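You operate a simulated robot arm through the tools that you are given. There is no shell and no other tool. Be economical: measure what you need, move in short steps, check, and stop when the job is done.

The job below is to be done with a simulated robot arm. You get a single attempt, and the scene is never put back.

TASK
Warm the sample mould up to the heat on the yellow card.
Fine: lid shut and clamped first; set the heat knob, switch the heater on and wait for the green lamp.

Only the result counts: the job must be done as asked and must still hold three seconds after the hand-in. Knocking over, shifting, dropping, spilling or breaking anything else fails it. A push-on lid holds only when it is set on centred and level and pressed home; a screw cap is set on level and turned clockwise until tight.

THE ROBOT
A 6-joint arm with a two-finger parallel gripper, fixed in place. Base frame: the origin is at the foot of the arm, x ahead of it, y to its left, z up; the work surface is at about z = 824. Readings come in mm, degrees, newtons and seconds.
With the tool pointing down near the work surface it reaches from about 240 to 640 mm from the base axis. Its first joint turns from -66.0 to 66.0 degrees. Payload 2.7 kg.
The tool frame sits at the grasp point between the pads (the TCP): z along the fingers, y along the line on which they close. The tips reach 23 mm beyond it. Largest opening 94 mm; finger width 38, thickness 10; the body of the gripper, 54 by 96 mm, starts 39 mm behind the TCP.
Orientation is that of the tool frame in the base frame, as [roll, pitch, yaw] about the fixed x, y, z axes, in that order (R = Rz(yaw) Ry(pitch) Rx(roll)). With the fingers straight down and closing along the base's y, the tool's x points along the base's -x, its y along +y and its z along -z.

THE INTERFACE
- The arm moves only by the tool jog_arm. Its arguments are lists of equal length, an entry for each row: "dr": the turn, a rotation vector about the base's x, y, z in degrees, a list of three; "translation": the shift along the base's x, y, z in m, a list of three; "jaw": the opening, from 0 (shut) to 1 (fully open). In form: {"dr": [[wx, wy, wz], ...], "translation": [[x, y, z], ...], "jaw": [jaw, ...]}. A call has 1 to 10 rows; each row shifts and turns the commanded pose from where the row before left it. Rows are played at 5 a second. More than 50 mm and 8.6 degrees between two rows, or a gripper value outside its range, and nothing of the call is played. A pose out of reach is approached as far as the arm can. The call stops where the force on the tool passes 70 N (or 10 N more than at its start, if that is more) or the arm is blocked; 0.2 s more then pass. The fingers move at their own pace (about 45 mm/s each) and stop on an object; they squeeze with about 32 N. The grip force told is the motor's: it shows also when the fingers shut on nothing. Time passes only in rows, and 0.2 s behind the last, so rows that do not move let the fingers close. It gives the time, the measured TCP pose, the force on the tool (base axes), the opening and the grip force at its end, in the units of the frame above (readings bear some noise).
- Cameras (640 x 400 px; columns grow to the right, rows downward): "scene" is fixed at [77.5, -437.3, 1400]; the picture's right is [0.75, -0.67, 0.00], its down [-0.42, -0.47, -0.78] and it looks along [0.52, 0.58, -0.63] (base axes); focal length 310 px, centre (320, 200). "wrist" rides on the gripper at [-39, 0, -44] in the tool frame; the picture's right is [0.00, -1.00, 0.00], its down [0.97, 0.00, -0.24] and it looks along [0.24, 0.00, 0.97] (tool axes); focal length 218 px, centre (320, 200). There is no depth. A picture from a camera that has moved, and an enlarged one, comes with that camera's place and axes in the base frame and with its lens.
- capture(camera): a new picture of that camera. It takes no simulated time.
- enlarge(camera, box): a new picture of the part [left, top, right, bottom] of that camera's present view, enlarged. It takes no simulated time.
- sign_off(): hands the job in; it is judged then, once.

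Go step by step. Nothing tells you positions but the pictures and the camera data: compare them with the known pose of the tool, close in by small moves and look again before you grip or let go. The budget is 120 turns and 68 pictures, counting those below and the enlarged ones. Unless the task says otherwise, let go and move clear before handing in, and close with one line.

The tools are called by a JSON object that holds its "api" and its "payload". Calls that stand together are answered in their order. jog_arm: Moves the arm, as the interface text tells. Its arguments: {"type":"object","properties":{"dr":{"type":"array"},"translation":{"type":"array"},"jaw":{"type":"array"}},"required":["dr","translation","jaw"]} The other tools are called the same way: capture (camera) takes a picture; enlarge (camera, box) takes an enlarged picture of a part of a camera's view; sign_off () hands the job in.

At the start:

```text
time: 0.0
ee_pos: [353.7, -68.9, 1173.8]
orientation: [179.9, 0.0, -179.8]
wrist_force: [-0.4, 0.4, -0.6]
opening: 94.4
finger_force: 0.0
```

scene: 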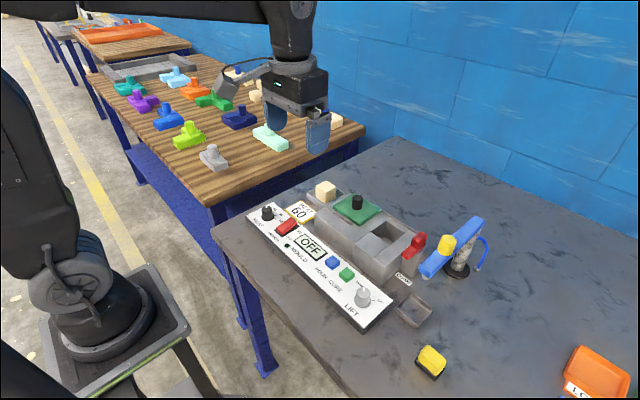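
wrist: 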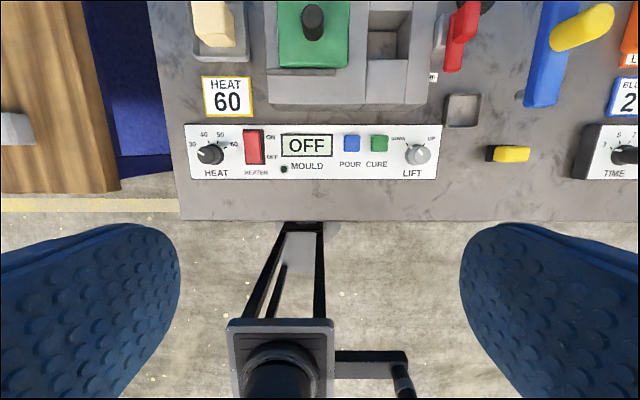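

I see a panel with heat knob, heater switch, mould with green lid piece and a red clamp lever. I'll look closer first.

{"api": "enlarge", "payload": {"camera": "scene", "box": [240, 170, 440, 330]}}

{"api": "enlarge", "payload": {"camera": "wrist", "box": [180, 0, 500, 200]}}

```text
2.50 times, centred on (340, 250) of scene
camera zoom: at [77.5, -437.3, 1400.0], right [0.75, -0.67, 0.0], down [-0.42, -0.47, -0.78], along [0.52, 0.58, -0.63], focal length 776 px, centre (270, 75)
```

zoom: 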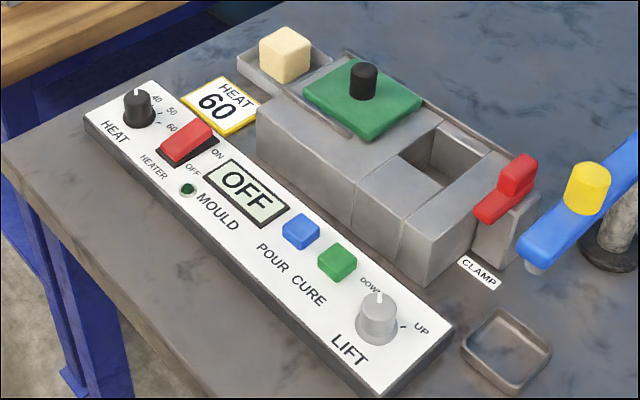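

```text
2.00 times, centred on (340, 100) of wrist
camera zoom: at [391.7, -67.9, 1217.2], right [0.0, -1.0, 0.0], down [-0.97, 0.0, 0.24], along [-0.24, 0.0, -0.97], focal length 436 px, centre (280, 400)
```

zoom: 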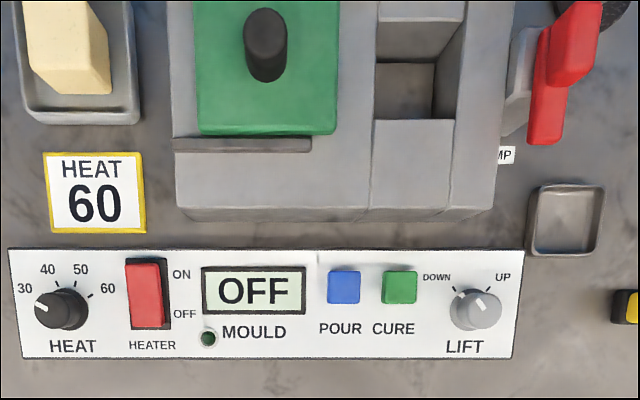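

Knob is at about (380,113), lid knob about (536,-60,918), and the clamp lever about (545,-238,900). I'll move over the mould to look at it from above.

{"api": "jog_arm", "payload": {"dr": [[0, 0, 0], [0, 0, 0], [0, 0, 0], [0, 0, 0]], "translation": [[0.04, -0.02, -0.01], [0.04, -0.02, -0.01], [0.04, -0.02, -0.01], [0.03, -0.01, -0.01]], "jaw": [1, 1, 1, 1]}}

{"api": "capture", "payload": {"camera": "wrist"}}

```text
time: 1.0
ee_pos: [502.9, -140.4, 1134.2]
orientation: [-179.9, 0.1, -179.9]
wrist_force: [0.9, -0.3, -0.4]
opening: 93.9
finger_force: 0.0
```

```text
63 pictures are left
camera wrist: at [541.7, -137.8, 1178.3], right [0.0, -1.0, 0.0], down [-0.97, 0.0, 0.24], along [-0.24, 0.0, -0.97], focal length 218 px, centre (320, 200)
```

wrist: 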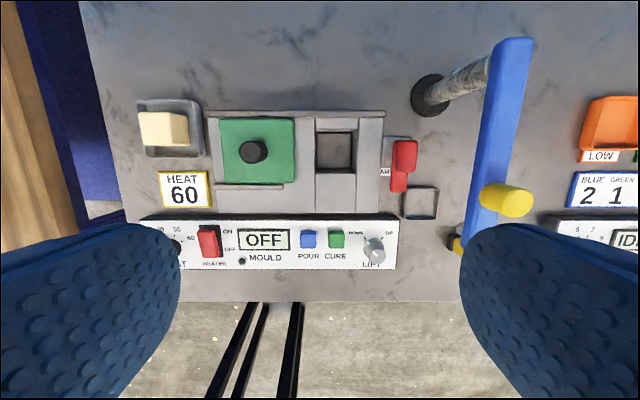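

{"api": "enlarge", "payload": {"camera": "wrist", "box": [190, 90, 450, 252]}}

{"api": "enlarge", "payload": {"camera": "scene", "box": [330, 180, 450, 290]}}

```text
2.46 times, centred on (320, 171) of wrist
camera zoom: at [541.7, -137.8, 1178.3], right [0.0, -1.0, 0.0], down [-0.97, 0.0, 0.24], along [-0.24, 0.0, -0.97], focal length 537 px, centre (320, 271)
```

zoom: 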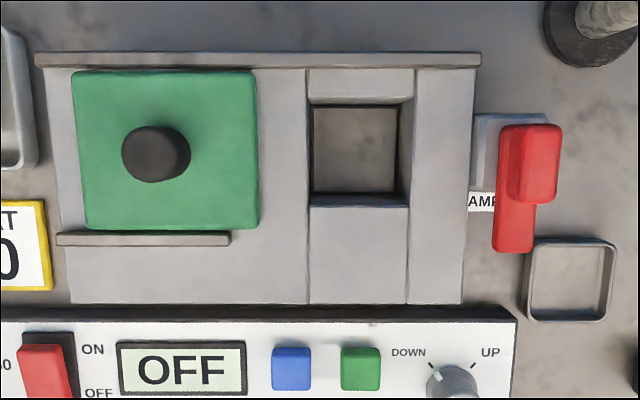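

```text
3.64 times, centred on (390, 235) of scene
camera zoom: at [77.5, -437.3, 1399.9], right [0.75, -0.67, 0.0], down [-0.42, -0.47, -0.78], along [0.52, 0.58, -0.63], focal length 1129 px, centre (66, 73)
```

zoom: 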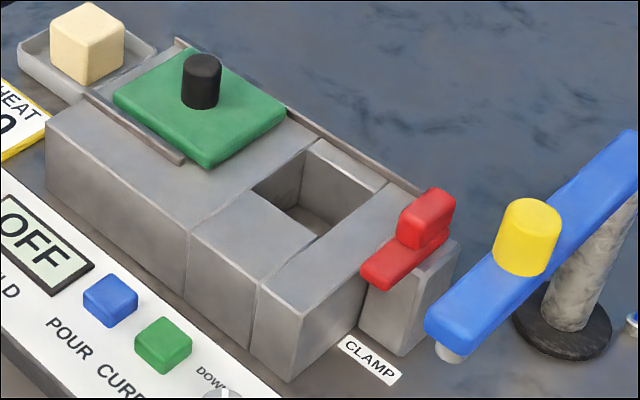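

The lid is a sliding plate (centre about y=-58) that must slide about 100 mm in −y over the cavity (centre y≈-158). The clamp is a swing arm on the right post. Moving above the lid knob now.

{"api": "jog_arm", "payload": {"dr": [[0, 0, 0], [0, 0, 0], [0, 0, 0]], "translation": [[0.011, 0.027, -0.03], [0.011, 0.027, -0.035], [0.011, 0.027, -0.035]], "jaw": [0.6, 0.6, 0.6]}}

{"api": "capture", "payload": {"camera": "wrist"}}

{"api": "enlarge", "payload": {"camera": "scene", "box": [310, 100, 470, 290]}}

```text
time: 1.8
ee_pos: [535.8, -57.3, 1031.9]
orientation: [180.0, 0.1, -179.9]
wrist_force: [-0.5, -0.1, 0.2]
opening: 56.3
finger_force: 0.0
```

```text
60 pictures are left
camera wrist: at [574.4, -56.4, 1076.1], right [0.0, -1.0, 0.0], down [-0.97, 0.0, 0.24], along [-0.24, 0.0, -0.97], focal length 218 px, centre (320, 200)
```

wrist: 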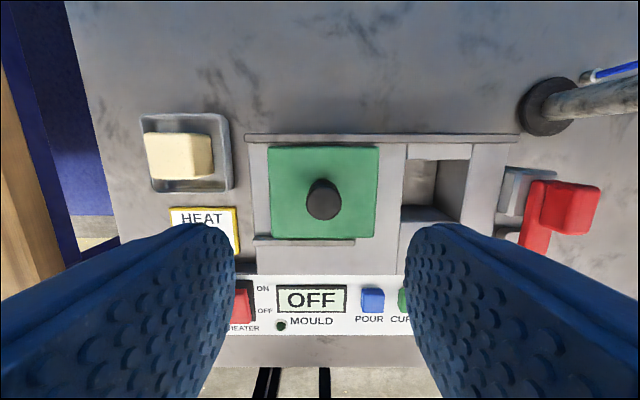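

```text
2.11 times, centred on (390, 195) of scene
camera zoom: at [77.4, -437.4, 1400.0], right [0.75, -0.67, 0.0], down [-0.42, -0.47, -0.78], along [0.52, 0.58, -0.63], focal length 654 px, centre (173, 210)
```

zoom: 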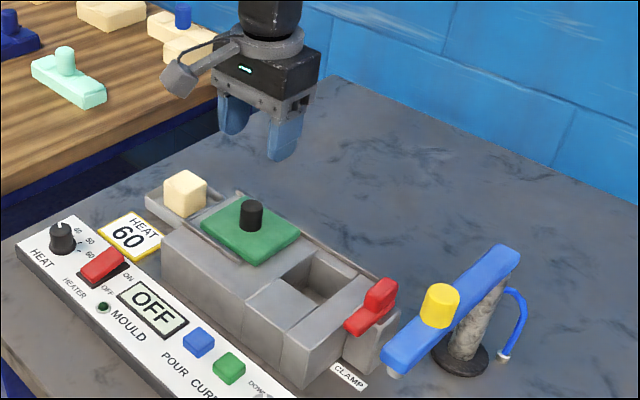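

The tool is aligned over the lid knob. I'll descend and grip it.

{"api": "jog_arm", "payload": {"dr": [[0, 0, 0], [0, 0, 0], [0, 0, 0], [0, 0, 0]], "translation": [[0, -0.001, -0.03], [0, 0, -0.03], [0, 0, -0.03], [0, 0, -0.015]], "jaw": [0.6, 0.6, 0.6, 0.6]}}

{"api": "enlarge", "payload": {"camera": "scene", "box": [310, 100, 470, 290]}}

{"api": "capture", "payload": {"camera": "wrist"}}

```text
time: 2.8
ee_pos: [536.5, -58.2, 927.4]
orientation: [180.0, 0.1, -179.9]
wrist_force: [-0.2, -0.2, 0.9]
opening: 56.2
finger_force: 0.0
```

```text
2.11 times, centred on (390, 195) of scene
camera zoom: at [77.5, -437.3, 1400.0], right [0.75, -0.67, 0.0], down [-0.42, -0.47, -0.78], along [0.52, 0.58, -0.63], focal length 654 px, centre (173, 210)
```

zoom: 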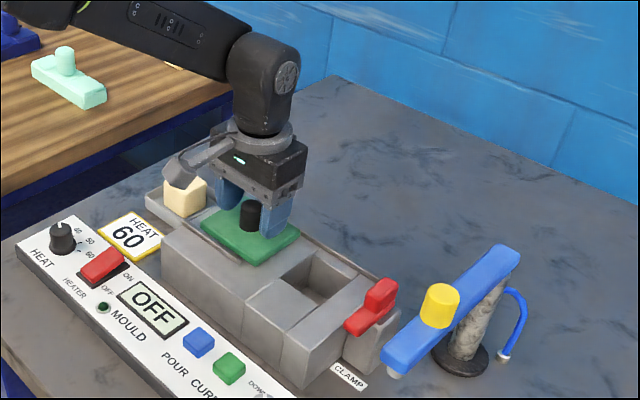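

```text
57 pictures are left
camera wrist: at [574.4, -58.1, 971.5], right [0.0, -1.0, 0.0], down [-0.97, 0.0, 0.24], along [-0.24, 0.0, -0.97], focal length 218 px, centre (320, 200)
```

wrist: 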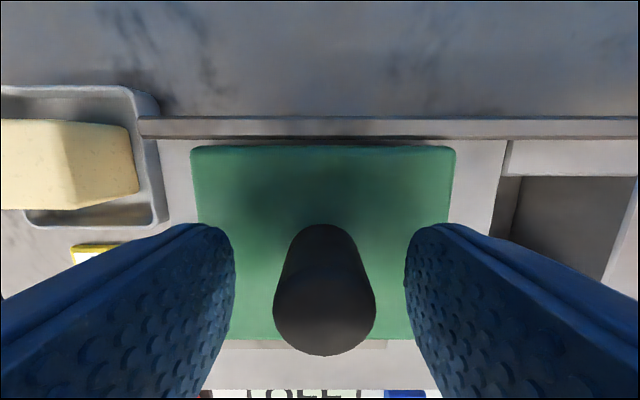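

Aligned; lower 9 mm and close on the knob.

{"api": "jog_arm", "payload": {"dr": [[0, 0, 0], [0, 0, 0], [0, 0, 0], [0, 0, 0]], "translation": [[0, -0.001, -0.009], [0, 0, 0], [0, 0, 0], [0, 0, 0]], "jaw": [0.6, 0.2, 0.2, 0.2]}}

```text
time: 3.8
ee_pos: [538.8, -61.0, 921.5]
orientation: [-180.0, 0.5, -179.9]
wrist_force: [2.2, -0.9, 26.0]
opening: 25.8
finger_force: 45.0
```

Gripped the knob with slight downward contact (tips on the lid). I'll ease up 3 mm and slide a first bit in −y.

{"api": "jog_arm", "payload": {"dr": [[0, 0, 0], [0, 0, 0], [0, 0, 0]], "translation": [[0, 0, 0.004], [0, -0.01, 0], [0, -0.01, 0]], "jaw": [0.2, 0.2, 0.2]}}

{"api": "capture", "payload": {"camera": "wrist"}}

```text
time: 4.6
ee_pos: [536.7, -80.2, 923.0]
orientation: [180.0, 0.1, -180.0]
wrist_force: [16.1, 0.8, -8.8]
opening: 25.4
finger_force: 45.2
```

```text
56 pictures are left
camera wrist: at [575.4, -78.7, 965.3], right [0.0, -1.0, 0.0], down [-0.97, 0.0, 0.24], along [-0.24, 0.0, -0.97], focal length 218 px, centre (320, 200)
```

wrist: 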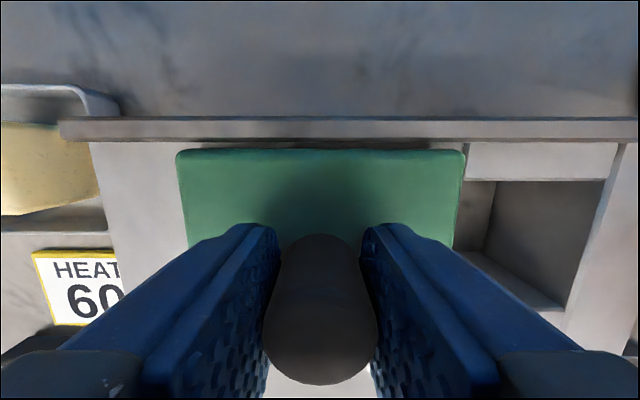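

The lid slides with the hand. Continuing about 70 mm more toward the cavity.

{"api": "jog_arm", "payload": {"dr": [[0, 0, 0], [0, 0, 0], [0, 0, 0], [0, 0, 0], [0, 0, 0], [0, 0, 0]], "translation": [[0.001, -0.012, -0.001], [0, -0.012, 0], [0, -0.012, 0], [0, -0.012, 0], [0, -0.012, 0], [0, -0.012, 0]], "jaw": [0.2, 0.2, 0.2, 0.2, 0.2, 0.2]}}

{"api": "capture", "payload": {"camera": "wrist"}}

{"api": "enlarge", "payload": {"camera": "scene", "box": [310, 150, 470, 290]}}

```text
time: 6.0
ee_pos: [536.6, -152.2, 921.3]
orientation: [180.0, 0.0, 180.0]
wrist_force: [12.9, -0.3, -11.3]
opening: 25.5
finger_force: 45.2
```

```text
55 pictures are left
camera wrist: at [575.3, -151.1, 965.3], right [0.0, -1.0, 0.0], down [-0.97, 0.0, 0.24], along [-0.24, 0.0, -0.97], focal length 218 px, centre (320, 200)
```

wrist: 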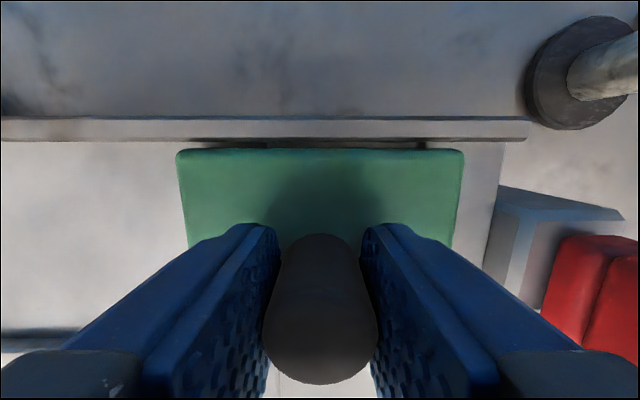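

```text
2.86 times, centred on (390, 220) of scene
camera zoom: at [78.0, -437.4, 1399.9], right [0.75, -0.67, 0.0], down [-0.42, -0.47, -0.78], along [0.52, 0.58, -0.63], focal length 887 px, centre (120, 143)
```

zoom: 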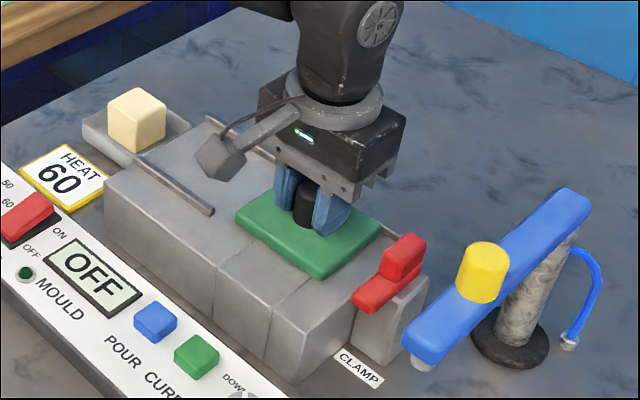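

Lid is nearly centred; 6 mm more to y≈-158, then release.

{"api": "jog_arm", "payload": {"dr": [[0, 0, 0], [0, 0, 0]], "translation": [[0, -0.003, -0.001], [0, -0.003, -0.001]], "jaw": [0.2, 0.2]}}

{"api": "jog_arm", "payload": {"dr": [[0, 0, 0], [0, 0, 0], [0, 0, 0], [0, 0, 0], [0, 0, 0]], "translation": [[0, 0, 0], [0, 0, 0], [0, 0, 0.02], [0, 0, 0.03], [0, 0, 0.04]], "jaw": [0.55, 0.55, 0.55, 0.55, 0.55]}}

{"api": "capture", "payload": {"camera": "wrist"}}

```text
time: 6.6
ee_pos: [536.7, -158.1, 921.9]
orientation: [-180.0, 0.1, -179.8]
wrist_force: [3.1, -1.7, 4.4]
opening: 25.7
finger_force: 45.0
```

```text
time: 7.8
ee_pos: [537.0, -158.6, 1010.5]
orientation: [180.0, 0.0, -179.9]
wrist_force: [-0.2, 0.0, -0.4]
opening: 51.5
finger_force: 0.0
```

```text
53 pictures are left
camera wrist: at [575.5, -156.9, 1054.4], right [0.0, -1.0, 0.0], down [-0.97, 0.0, 0.24], along [-0.24, 0.0, -0.97], focal length 218 px, centre (320, 200)
```

wrist: 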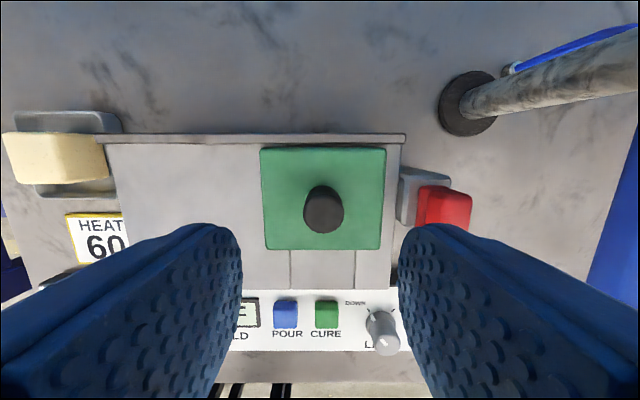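

Lid sits centred over the mould seam lines. Now a closer look at the clamp from above.

{"api": "jog_arm", "payload": {"dr": [[0, 0, 0], [0, 0, 0]], "translation": [[-0.02, -0.04, 0.01], [-0.02, -0.036, 0]], "jaw": [0.8, 1]}}

{"api": "capture", "payload": {"camera": "wrist"}}

{"api": "enlarge", "payload": {"camera": "scene", "box": [380, 200, 500, 300]}}

```text
time: 8.4
ee_pos: [496.9, -233.7, 1020.4]
orientation: [-179.9, 0.0, -179.9]
wrist_force: [-0.8, 0.0, 0.0]
opening: 93.9
finger_force: 0.0
```

```text
52 pictures are left
camera wrist: at [535.2, -233.4, 1064.6], right [0.0, -1.0, 0.0], down [-0.97, 0.0, 0.24], along [-0.24, 0.0, -0.97], focal length 218 px, centre (320, 200)
```

wrist: 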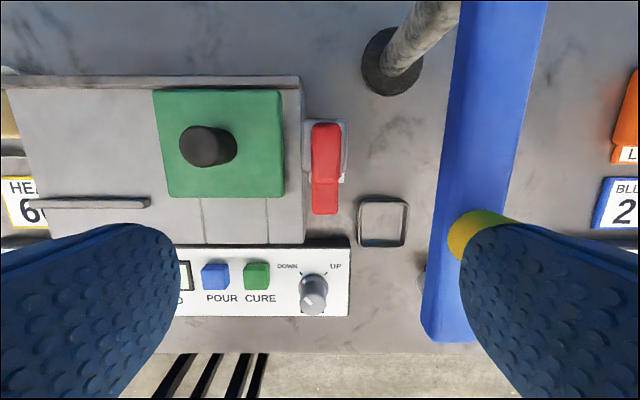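

```text
4.00 times, centred on (440, 250) of scene
camera zoom: at [77.5, -437.3, 1399.9], right [0.75, -0.67, 0.0], down [-0.42, -0.47, -0.78], along [0.52, 0.58, -0.63], focal length 1242 px, centre (-160, 0)
```

zoom: 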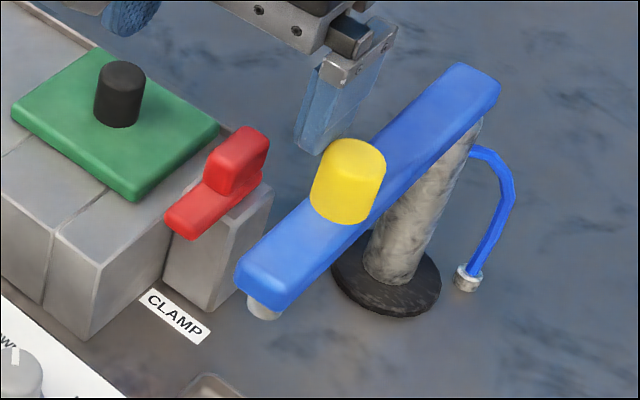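

The clamp is a red swing arm on a post (pivot about (541,-237)) pointing −x; it should swing to +y over the lid. I'll measure it in an enlargement.

{"api": "enlarge", "payload": {"camera": "wrist", "box": [260, 90, 400, 230]}}

{"api": "enlarge", "payload": {"camera": "scene", "box": [400, 225, 450, 285]}}

```text
2.86 times, centred on (330, 160) of wrist
camera zoom: at [535.2, -233.4, 1064.6], right [0.0, -1.0, 0.0], down [-0.97, 0.0, 0.24], along [-0.24, 0.0, -0.97], focal length 624 px, centre (291, 314)
```

zoom: 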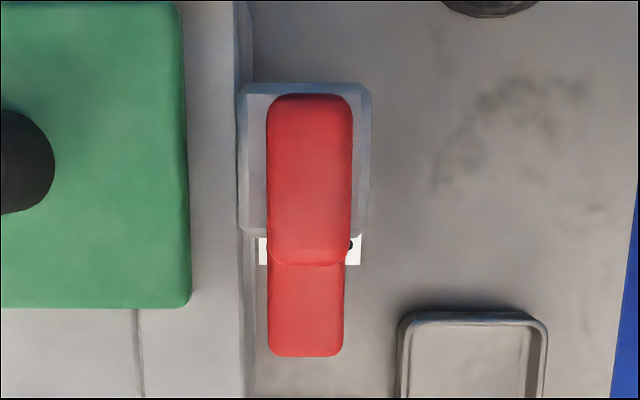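

```text
6.67 times, centred on (425, 255) of scene
camera zoom: at [77.5, -437.3, 1399.9], right [0.75, -0.67, 0.0], down [-0.42, -0.47, -0.78], along [0.52, 0.58, -0.63], focal length 2070 px, centre (-380, -167)
```

zoom: 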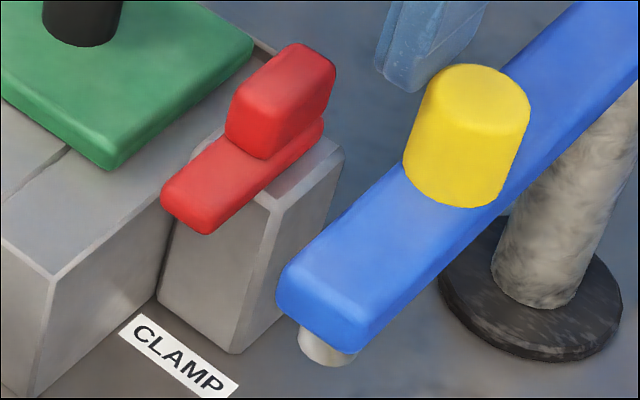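

The pivot is at about (534,-237) with the bar 50 mm long. The blue pump bar is close, so I'll straddle the bar offset to +y and push its tip with the −y finger. Descending in steps.

{"api": "jog_arm", "payload": {"dr": [[0, 0, 0], [0, 0, 0], [0, 0, 0], [0, 0, 0], [0, 0, 0]], "translation": [[0.001, 0.011, 0], [0, 0, 0], [0, 0, -0.03], [0, 0, -0.03], [0, 0, -0.025]], "jaw": [0.575, 0.575, 0.575, 0.575, 0.575]}}

{"api": "capture", "payload": {"camera": "wrist"}}

{"api": "enlarge", "payload": {"camera": "scene", "box": [350, 170, 490, 290]}}

```text
time: 9.6
ee_pos: [496.8, -222.7, 934.2]
orientation: [-179.9, 0.2, -179.8]
wrist_force: [0.8, 0.9, -0.3]
opening: 54.2
finger_force: 0.0
```

```text
48 pictures are left
camera wrist: at [535.3, -222.5, 978.3], right [0.0, -1.0, 0.0], down [-0.97, 0.0, 0.24], along [-0.24, 0.0, -0.97], focal length 218 px, centre (320, 200)
```

wrist: 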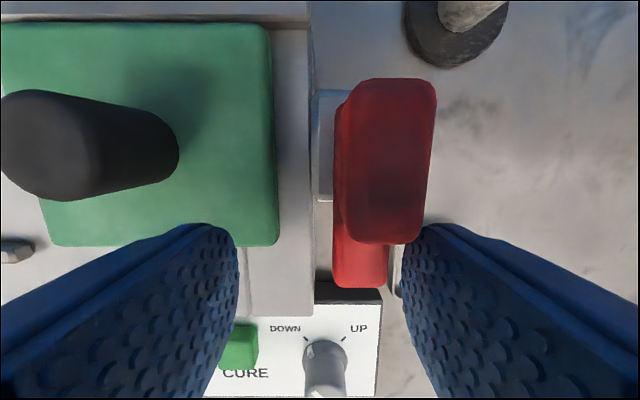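

```text
3.33 times, centred on (420, 230) of scene
camera zoom: at [77.5, -437.3, 1400.0], right [0.75, -0.67, 0.0], down [-0.42, -0.47, -0.78], along [0.52, 0.58, -0.63], focal length 1035 px, centre (-13, 100)
```

zoom: 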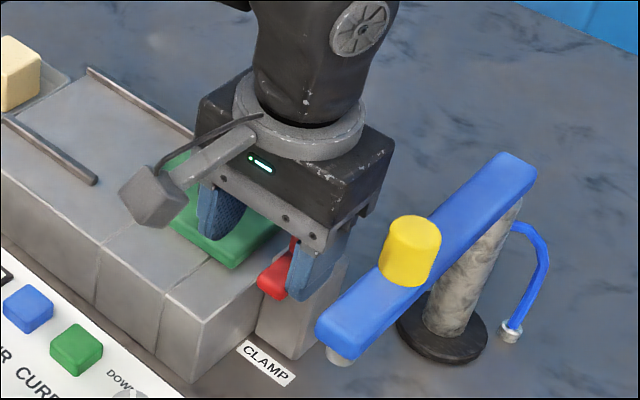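

Finger clears the red block narrowly; I'll shift 2 mm to −y, descend 9 mm, and then push +y in small steps.

{"api": "jog_arm", "payload": {"dr": [[0, 0, 0], [0, 0, 0], [0, 0, 0], [0, 0, 0], [0, 0, 0]], "translation": [[0, -0.002, 0], [0, 0, -0.009], [0, 0.006, 0], [0, 0.006, 0], [0, 0.005, 0]], "jaw": [0.575, 0.575, 0.575, 0.575, 0.575]}}

{"api": "capture", "payload": {"camera": "wrist"}}

```text
time: 10.8
ee_pos: [498.4, -206.7, 926.0]
orientation: [180.0, 0.1, -179.9]
wrist_force: [-1.1, 1.5, -0.2]
opening: 54.1
finger_force: 0.0
```

```text
46 pictures are left
camera wrist: at [536.6, -206.5, 970.2], right [0.0, -1.0, 0.0], down [-0.97, 0.0, 0.24], along [-0.24, 0.0, -0.97], focal length 218 px, centre (320, 200)
```

wrist: 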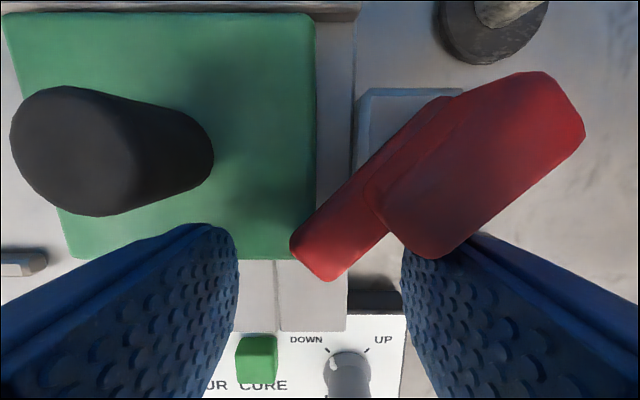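

The bar is swinging correctly and is at ~47°. I'll lift, yaw the hand to match, and re-approach to grip it for the rest.

{"api": "jog_arm", "payload": {"dr": [[0, 0, 0], [0, 0, -8], [0, 0, -8], [0, 0, -8], [0, 0, -8], [0, 0, -8], [0, 0, -7]], "translation": [[0, -0.001, 0.045], [0.007, -0.003, 0], [0.007, -0.002, 0], [0, 0, 0], [0, 0, 0], [0, 0, 0], [0, 0, 0]], "jaw": [0.575, 0.575, 0.45, 0.45, 0.45, 0.45, 0.45]}}

{"api": "capture", "payload": {"camera": "wrist"}}

{"api": "enlarge", "payload": {"camera": "scene", "box": [350, 170, 490, 290]}}

```text
time: 12.4
ee_pos: [512.1, -215.2, 970.6]
orientation: [180.0, 0.2, 132.9]
wrist_force: [-1.1, -0.5, 0.2]
opening: 42.5
finger_force: 0.1
```

```text
45 pictures are left
camera wrist: at [537.9, -241.6, 1015.1], right [-0.73, -0.68, 0.0], down [-0.66, 0.71, 0.24], along [-0.16, 0.18, -0.97], focal length 218 px, centre (320, 200)
```

wrist: 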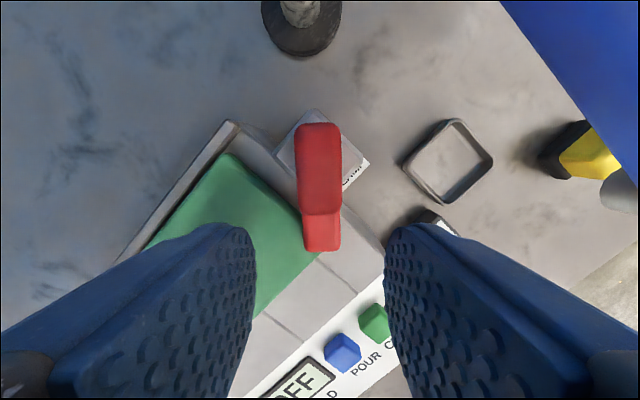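

```text
3.33 times, centred on (420, 230) of scene
camera zoom: at [77.5, -437.3, 1400.0], right [0.75, -0.67, 0.0], down [-0.42, -0.47, -0.78], along [0.52, 0.58, -0.63], focal length 1035 px, centre (-13, 100)
```

zoom: 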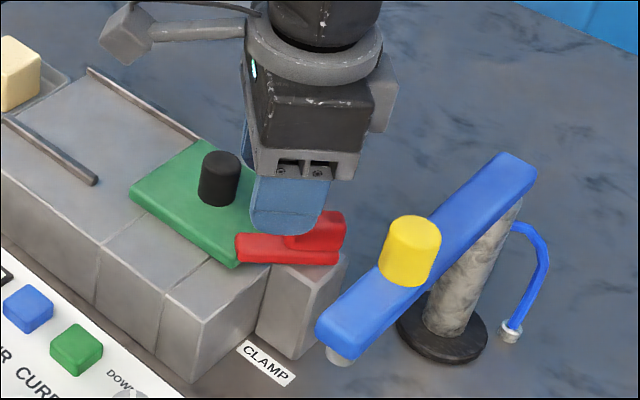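

Hand is aligned with the bar. Descending and closing on it.

{"api": "jog_arm", "payload": {"dr": [[0, 0, 0], [0, 0, 0], [0, 0, 0], [0, 0, 0]], "translation": [[0, 0, -0.025], [0, 0, -0.02], [0, 0, 0], [0, 0, 0]], "jaw": [0.45, 0.45, 0.2, 0.15]}}

{"api": "capture", "payload": {"camera": "wrist"}}

```text
time: 13.4
ee_pos: [511.9, -213.7, 924.8]
orientation: [180.0, 0.2, 133.1]
wrist_force: [-0.3, 0.3, 0.2]
opening: 19.6
finger_force: 34.5
```

```text
43 pictures are left
camera wrist: at [538.8, -241.7, 969.6], right [-0.73, -0.68, 0.0], down [-0.66, 0.71, 0.24], along [-0.16, 0.17, -0.97], focal length 218 px, centre (320, 200)
```

wrist: 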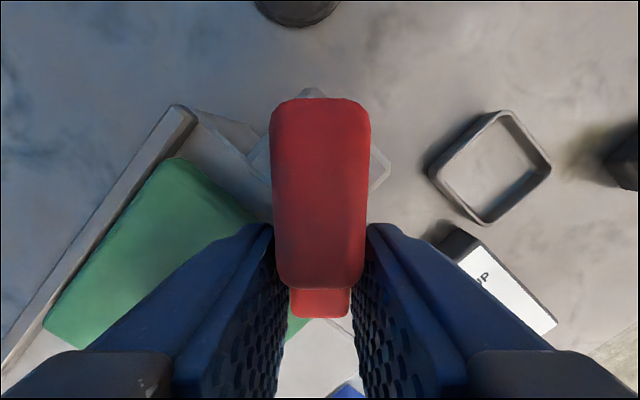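

Gripped. Swinging the bar about its pivot toward 90°, first half.

{"api": "jog_arm", "payload": {"dr": [[0, 0, -8], [0, 0, -8], [0, 0, -8]], "translation": [[0.0034, 0.0028, 0], [0.0038, 0.0024, 0], [0.0041, 0.0018, 0]], "jaw": [0.15, 0.15, 0.15]}}

```text
time: 14.2
ee_pos: [525.6, -206.2, 925.9]
orientation: [179.9, 0.1, 108.9]
wrist_force: [7.8, -1.8, -3.8]
opening: 20.0
finger_force: 44.6
```

{"api": "jog_arm", "payload": {"dr": [[0, 0, -8], [0, 0, -8], [0, 0, -3]], "translation": [[0.0043, 0.0012, 0], [0.0044, 0.0005, 0], [0.0019, 0.0001, 0]], "jaw": [0.15, 0.15, 0.15]}}

{"api": "capture", "payload": {"camera": "wrist"}}

{"api": "enlarge", "payload": {"camera": "scene", "box": [350, 170, 490, 290]}}

```text
time: 15.0
ee_pos: [534.5, -204.6, 926.6]
orientation: [179.9, 0.0, 90.0]
wrist_force: [18.4, -4.6, -11.5]
opening: 19.4
finger_force: 44.9
```

```text
42 pictures are left
camera wrist: at [534.5, -243.2, 969.7], right [-1.0, 0.0, 0.0], down [0.0, 0.97, 0.24], along [0.0, 0.24, -0.97], focal length 218 px, centre (320, 200)
```

wrist: 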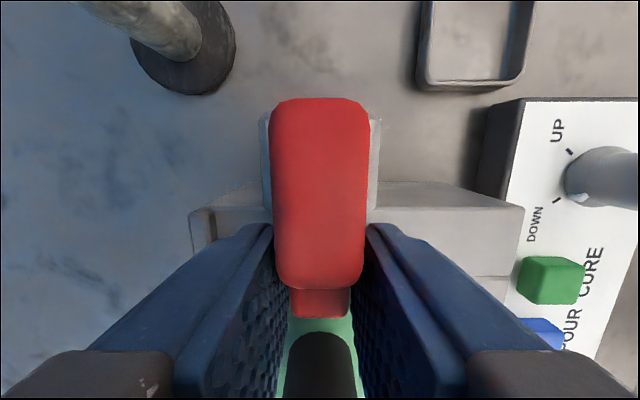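

```text
3.33 times, centred on (420, 230) of scene
camera zoom: at [78.1, -437.6, 1399.8], right [0.75, -0.67, 0.0], down [-0.42, -0.47, -0.78], along [0.52, 0.58, -0.63], focal length 1035 px, centre (-13, 100)
```

zoom: 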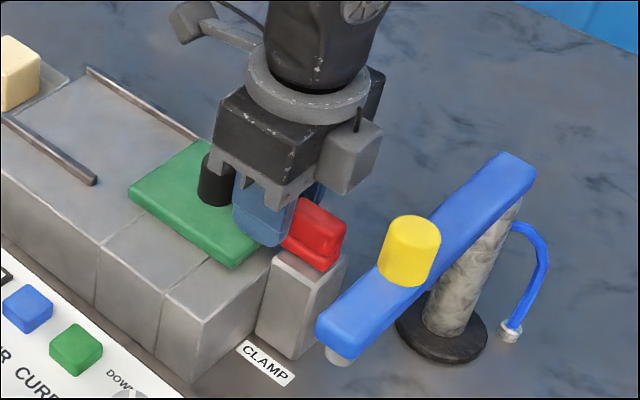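

Bar is over the lid at 90°. A small extra nudge to make sure it's at its end, then release and lift.

{"api": "jog_arm", "payload": {"dr": [[0, 0, -4], [0, 0, 0]], "translation": [[0.0022, 0, 0], [0, 0, 0]], "jaw": [0.15, 0.15]}}

{"api": "jog_arm", "payload": {"dr": [[0, 0, 0], [0, 0, 0], [0, 0, 0], [0, 0, 0], [0, 0, 0]], "translation": [[0, 0, 0], [0, 0, 0], [0, 0, 0.03], [0, 0, 0.04], [0, 0, 0.04]], "jaw": [0.4, 0.4, 0.4, 0.4, 0.4]}}

{"api": "capture", "payload": {"camera": "wrist"}}

{"api": "enlarge", "payload": {"camera": "scene", "box": [350, 170, 490, 290]}}

```text
time: 15.6
ee_pos: [537.2, -205.8, 926.3]
orientation: [179.8, 0.1, 86.0]
wrist_force: [18.2, -5.2, -13.7]
opening: 19.5
finger_force: 45.1
```

```text
time: 16.8
ee_pos: [536.7, -205.4, 1035.8]
orientation: [-179.9, 0.1, 85.9]
wrist_force: [0.1, 0.1, 0.5]
opening: 37.6
finger_force: 0.1
```

```text
40 pictures are left
camera wrist: at [533.6, -244.0, 1079.7], right [-1.0, 0.07, 0.0], down [0.07, 0.97, 0.24], along [0.02, 0.24, -0.97], focal length 218 px, centre (320, 200)
```

wrist: 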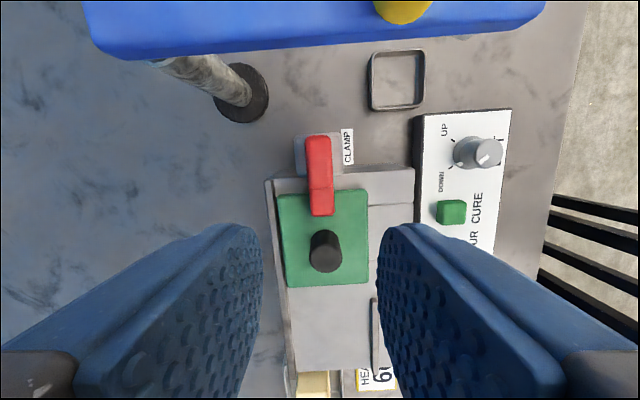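

```text
3.33 times, centred on (420, 230) of scene
camera zoom: at [77.5, -437.3, 1400.0], right [0.75, -0.67, 0.0], down [-0.42, -0.47, -0.78], along [0.52, 0.58, -0.63], focal length 1035 px, centre (-13, 100)
```

zoom: 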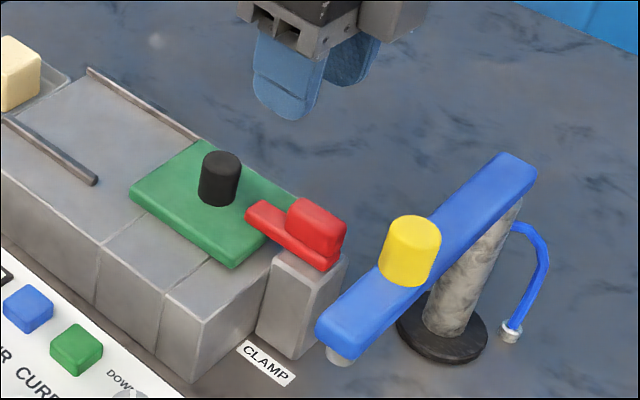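

Lid shut and clamped. Now heading to the heat knob, rotating the hand back.

{"api": "jog_arm", "payload": {"dr": [[0, 0, 8], [0, 0, 8], [0, 0, 8], [0, 0, 8], [0, 0, 8], [0, 0, 8], [0, 0, 8], [0, 0, 8], [0, 0, 8], [0, 0, 8]], "translation": [[-0.019, 0.03, 0], [-0.019, 0.03, 0], [-0.019, 0.03, 0], [-0.019, 0.03, 0], [-0.019, 0.03, 0], [-0.019, 0.03, 0], [-0.019, 0.03, 0], [-0.019, 0.03, 0], [-0.019, 0.03, 0], [-0.01, 0.03, 0]], "jaw": [0.5, 0.5, 0.5, 0.6, 0.7, 0.7, 0.7, 0.7, 0.7, 0.7]}}

{"api": "jog_arm", "payload": {"dr": [[0, 0, 8], [0, 0, 6.1]], "translation": [[0, 0.015, -0.02], [0, 0, -0.02]], "jaw": [0.7, 0.7]}}

{"api": "capture", "payload": {"camera": "wrist"}}

```text
time: 19.0
ee_pos: [355.3, 96.2, 1036.3]
orientation: [180.0, 0.1, 166.2]
wrist_force: [0.5, 0.4, 0.9]
opening: 66.1
finger_force: 0.3
```

```text
time: 19.6
ee_pos: [355.2, 109.8, 995.9]
orientation: [180.0, 0.2, -179.7]
wrist_force: [-0.5, -0.1, -0.8]
opening: 65.8
finger_force: 0.0
```

```text
38 pictures are left
camera wrist: at [393.5, 111.4, 1039.1], right [0.01, -1.0, 0.0], down [-0.97, -0.01, 0.24], along [-0.24, 0.0, -0.97], focal length 218 px, centre (320, 200)
```

wrist: 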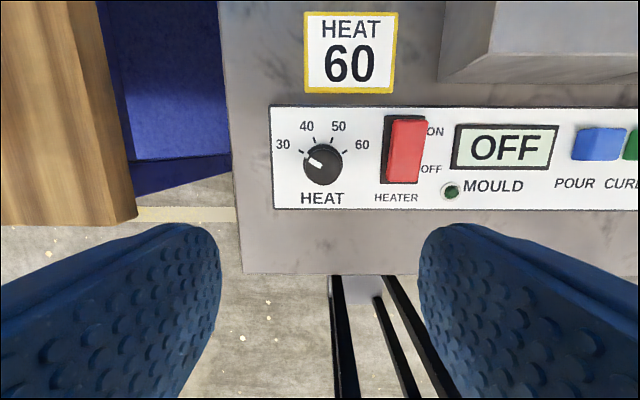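

{"api": "enlarge", "payload": {"camera": "wrist", "box": [264, 100, 464, 225]}}

{"api": "enlarge", "payload": {"camera": "scene", "box": [240, 190, 320, 250]}}

```text
3.20 times, centred on (364, 162) of wrist
camera zoom: at [393.5, 111.4, 1039.1], right [0.01, -1.0, 0.0], down [-0.97, -0.01, 0.24], along [-0.24, 0.0, -0.97], focal length 698 px, centre (179, 320)
```

zoom: 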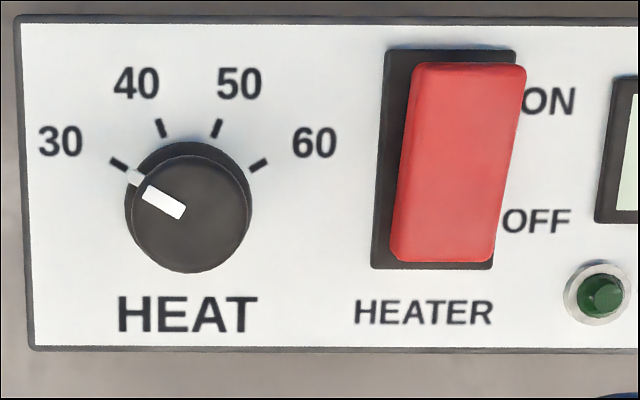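

```text
6.67 times, centred on (280, 220) of scene
camera zoom: at [77.5, -437.3, 1400.0], right [0.75, -0.67, 0.0], down [-0.42, -0.47, -0.78], along [0.52, 0.58, -0.63], focal length 2070 px, centre (587, 67)
```

zoom: 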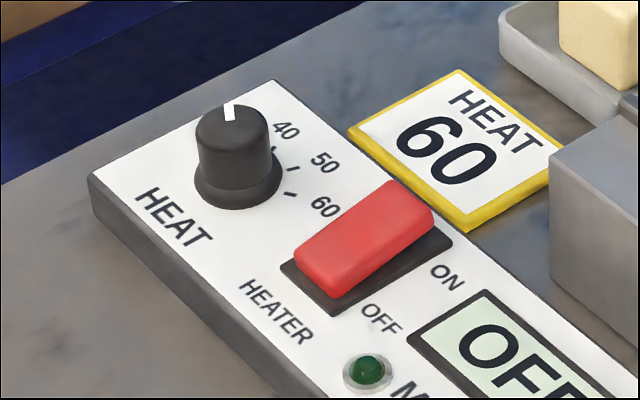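

Knob points at 30; the ticks are at −60°, −20°, +20°, +60°, so it needs 120° clockwise. Knob top is about (379,108,882). Pre-rotate +60° above it, then look.

{"api": "jog_arm", "payload": {"dr": [[0, 0, 7.5], [0, 0, 7.5], [0, 0, 7.5], [0, 0, 7.5], [0, 0, 7.5], [0, 0, 7.5], [0, 0, 7.5], [0, 0, 7.5]], "translation": [[0.012, -0.001, -0.02], [0.012, -0.001, -0.02], [0, 0, -0.02], [0, 0, -0.01], [0, 0, 0], [0, 0, 0], [0, 0, 0], [0, 0, 0]], "jaw": [0.5, 0.5, 0.5, 0.5, 0.5, 0.5, 0.5, 0.5]}}

{"api": "capture", "payload": {"camera": "wrist"}}

{"api": "enlarge", "payload": {"camera": "scene", "box": [220, 150, 340, 250]}}

```text
time: 21.4
ee_pos: [379.5, 107.3, 927.2]
orientation: [179.9, 0.2, -119.7]
wrist_force: [0.4, 0.0, 0.1]
opening: 46.8
finger_force: 0.1
```

```text
35 pictures are left
camera wrist: at [398.3, 142.7, 970.4], right [0.87, -0.5, 0.0], down [-0.48, -0.84, 0.24], along [-0.12, -0.21, -0.97], focal length 218 px, centre (320, 200)
```

wrist: 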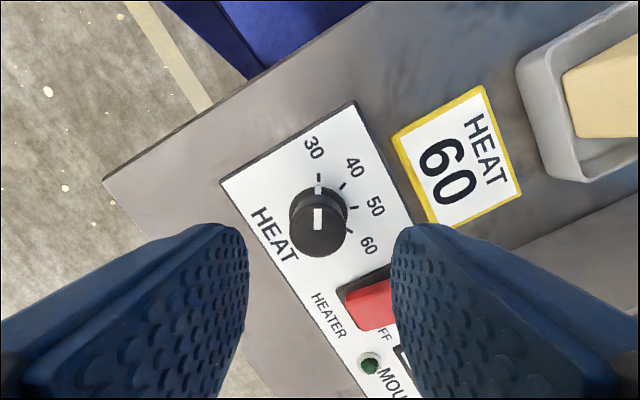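

```text
4.00 times, centred on (280, 200) of scene
camera zoom: at [77.5, -437.3, 1400.0], right [0.75, -0.67, 0.0], down [-0.42, -0.47, -0.78], along [0.52, 0.58, -0.63], focal length 1242 px, centre (480, 200)
```

zoom: 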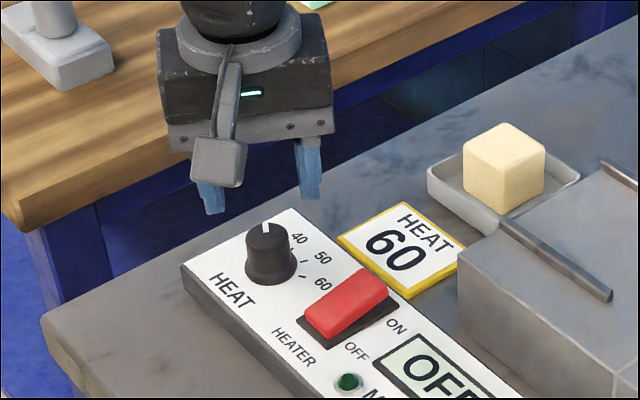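

Aligned laterally; I'll refine the knob centre with an enlargement.

{"api": "enlarge", "payload": {"camera": "wrist", "box": [260, 130, 380, 270]}}

```text
2.86 times, centred on (320, 200) of wrist
camera zoom: at [398.3, 142.7, 970.4], right [0.87, -0.5, 0.0], down [-0.48, -0.84, 0.24], along [-0.12, -0.21, -0.97], focal length 624 px, centre (320, 200)
```

zoom: 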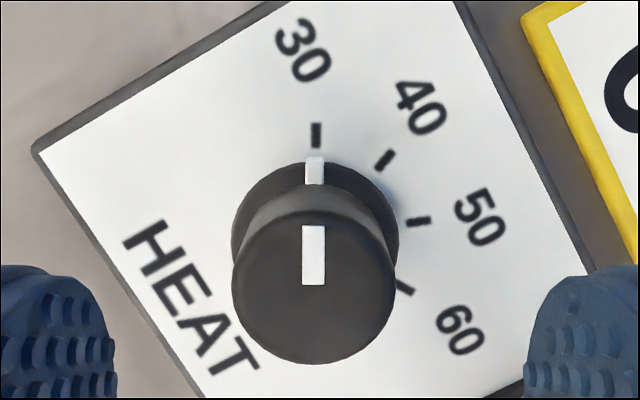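

Knob axis refined to (378.5,109.7), top at z≈874. Descend so the tips are just over its flange and grip.

{"api": "jog_arm", "payload": {"dr": [[0, 0, 0], [0, 0, 0], [0, 0, 0], [0, 0, 0], [0, 0, 0]], "translation": [[-0.001, 0.0022, -0.02], [0, 0, -0.027], [0, 0, 0], [0, 0, 0], [0, 0, 0]], "jaw": [0.5, 0.5, 0.5, 0.2, 0.2]}}

{"api": "capture", "payload": {"camera": "wrist"}}

```text
time: 22.6
ee_pos: [379.3, 109.6, 880.9]
orientation: [180.0, 0.1, -120.0]
wrist_force: [5.4, -2.6, -6.3]
opening: 28.0
finger_force: 38.8
```

```text
32 pictures are left
camera wrist: at [398.0, 144.1, 923.5], right [0.87, -0.5, 0.0], down [-0.48, -0.84, 0.24], along [-0.12, -0.21, -0.97], focal length 218 px, centre (320, 200)
```

wrist: 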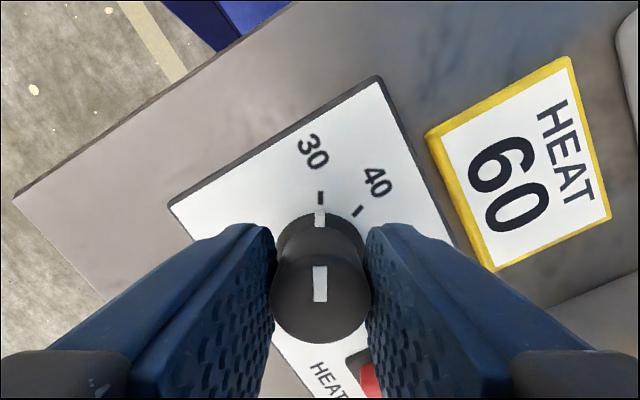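

Gripped; the pointer is parallel to the fingers. Turning 40° clockwise first.

{"api": "jog_arm", "payload": {"dr": [[0, 0, -8], [0, 0, -8], [0, 0, -8], [0, 0, -8], [0, 0, -8]], "translation": [[0, 0, 0], [0, 0, 0], [0, 0, 0], [0, 0, 0], [0, 0, 0]], "jaw": [0.2, 0.2, 0.2, 0.2, 0.2]}}

{"api": "capture", "payload": {"camera": "wrist"}}

```text
time: 23.8
ee_pos: [379.7, 107.6, 880.3]
orientation: [-180.0, 0.1, -160.0]
wrist_force: [27.0, -25.5, -10.5]
opening: 27.8
finger_force: 44.9
```

```text
31 pictures are left
camera wrist: at [415.9, 122.8, 923.5], right [0.34, -0.94, 0.0], down [-0.91, -0.33, 0.24], along [-0.22, -0.08, -0.97], focal length 218 px, centre (320, 200)
```

wrist: 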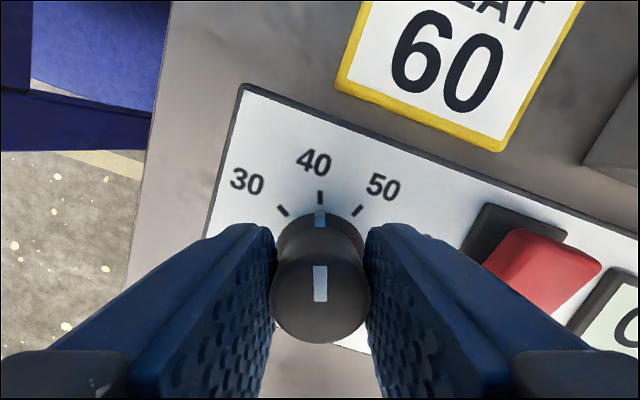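

Now at 40. There's some side force, so I'll recentre by (+1.5,−1.5) mm and turn on 40° more.

{"api": "jog_arm", "payload": {"dr": [[0, 0, 0], [0, 0, -8], [0, 0, -8], [0, 0, -8], [0, 0, -8], [0, 0, -8]], "translation": [[0.0015, -0.0015, 0], [0, 0, 0], [0, 0, 0], [0, 0, 0], [0, 0, 0], [0, 0, 0]], "jaw": [0.2, 0.2, 0.2, 0.2, 0.2, 0.2]}}

```text
time: 25.2
ee_pos: [379.8, 107.8, 880.2]
orientation: [-179.8, 0.0, 159.9]
wrist_force: [7.5, -27.5, 6.4]
opening: 27.5
finger_force: 45.6
```

{"api": "jog_arm", "payload": {"dr": [[0, 0, 0], [0, 0, -8], [0, 0, -8], [0, 0, -8], [0, 0, -8], [0, 0, -8]], "translation": [[0.0003, -0.0013, 0], [0, 0, 0], [0, 0, 0], [0, 0, 0], [0, 0, 0], [0, 0, 0]], "jaw": [0.2, 0.2, 0.2, 0.2, 0.2, 0.2]}}

{"api": "capture", "payload": {"camera": "wrist"}}

```text
time: 26.6
ee_pos: [379.5, 105.9, 879.7]
orientation: [-179.8, 0.1, 119.9]
wrist_force: [-12.5, -23.1, 25.5]
opening: 27.8
finger_force: 44.5
```

```text
30 pictures are left
camera wrist: at [398.2, 73.6, 923.4], right [-0.87, -0.5, 0.0], down [-0.48, 0.84, 0.24], along [-0.12, 0.21, -0.97], focal length 218 px, centre (320, 200)
```

wrist: 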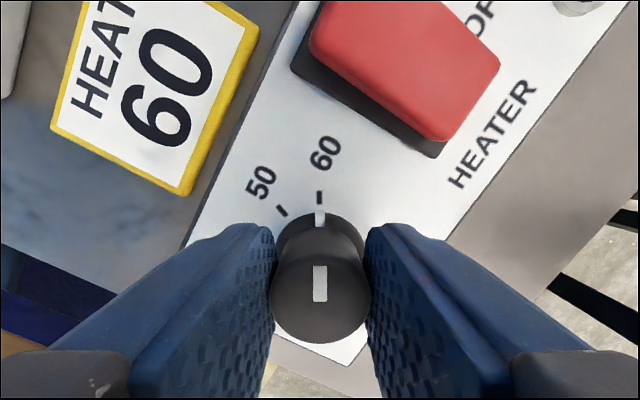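

The pointer is on 60. Relieve the side force, release, and lift straight up, then look.

{"api": "jog_arm", "payload": {"dr": [[0, 0, 0], [0, 0, 0], [0, 0, 0], [0, 0, 0], [0, 0, 0]], "translation": [[0, 0, 0], [0, 0, 0], [0, 0, 0.04], [0, 0, 0.04], [0, 0, 0.03]], "jaw": [0.5, 0.5, 0.5, 0.5, 0.5]}}

{"api": "jog_arm", "payload": {"dr": [[0, 0, 8], [0, 0, 8], [0, 0, 8], [0, 0, 8], [0, 0, 8], [0, 0, 8], [0, 0, 8], [0, 0, 4]], "translation": [[-0.003, -0.008, 0], [-0.003, -0.008, 0], [-0.003, -0.008, 0], [-0.003, -0.008, 0], [-0.003, -0.008, 0], [-0.003, -0.008, 0], [-0.003, -0.008, 0], [-0.003, -0.004, 0]], "jaw": [0.8, 0.8, 0.8, 0.8, 0.8, 0.8, 0.8, 0.8]}}

{"api": "capture", "payload": {"camera": "wrist"}}

{"api": "enlarge", "payload": {"camera": "scene", "box": [240, 190, 340, 270]}}

```text
time: 27.8
ee_pos: [381.0, 107.3, 991.6]
orientation: [180.0, 0.1, 120.2]
wrist_force: [0.7, 0.0, 0.0]
opening: 46.9
finger_force: 0.0
```

```text
time: 29.6
ee_pos: [355.7, 47.4, 989.7]
orientation: [-179.9, 0.1, -179.7]
wrist_force: [-0.5, -0.4, 0.5]
opening: 75.3
finger_force: 0.2
```

```text
29 pictures are left
camera wrist: at [394.8, 48.3, 1033.1], right [0.0, -1.0, 0.0], down [-0.97, 0.0, 0.24], along [-0.24, 0.0, -0.97], focal length 218 px, centre (320, 200)
```

wrist: 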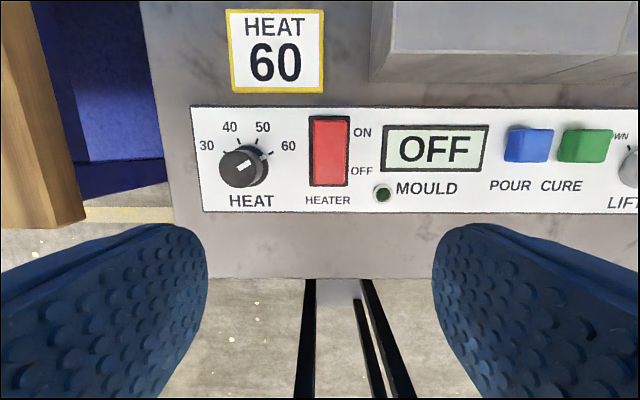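

```text
5.00 times, centred on (290, 230) of scene
camera zoom: at [77.5, -437.3, 1400.0], right [0.75, -0.67, 0.0], down [-0.42, -0.47, -0.78], along [0.52, 0.58, -0.63], focal length 1552 px, centre (470, 50)
```

zoom: 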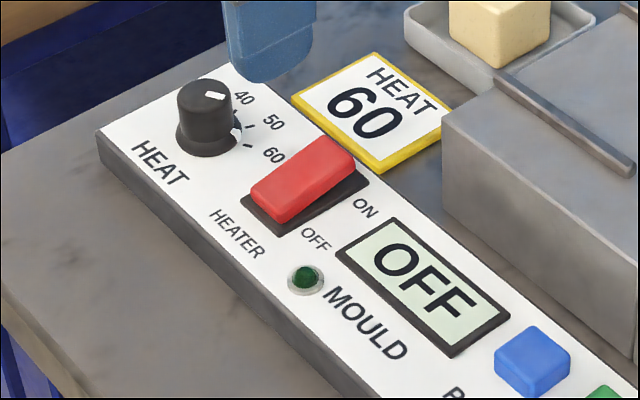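

{"api": "enlarge", "payload": {"camera": "wrist", "box": [190, 100, 390, 225]}}

```text
3.20 times, centred on (290, 162) of wrist
camera zoom: at [394.8, 48.3, 1033.1], right [0.0, -1.0, 0.0], down [-0.97, 0.0, 0.24], along [-0.24, 0.0, -0.97], focal length 698 px, centre (416, 320)
```

zoom: 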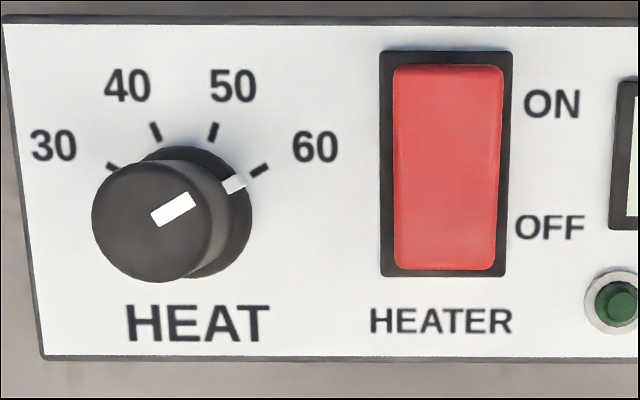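

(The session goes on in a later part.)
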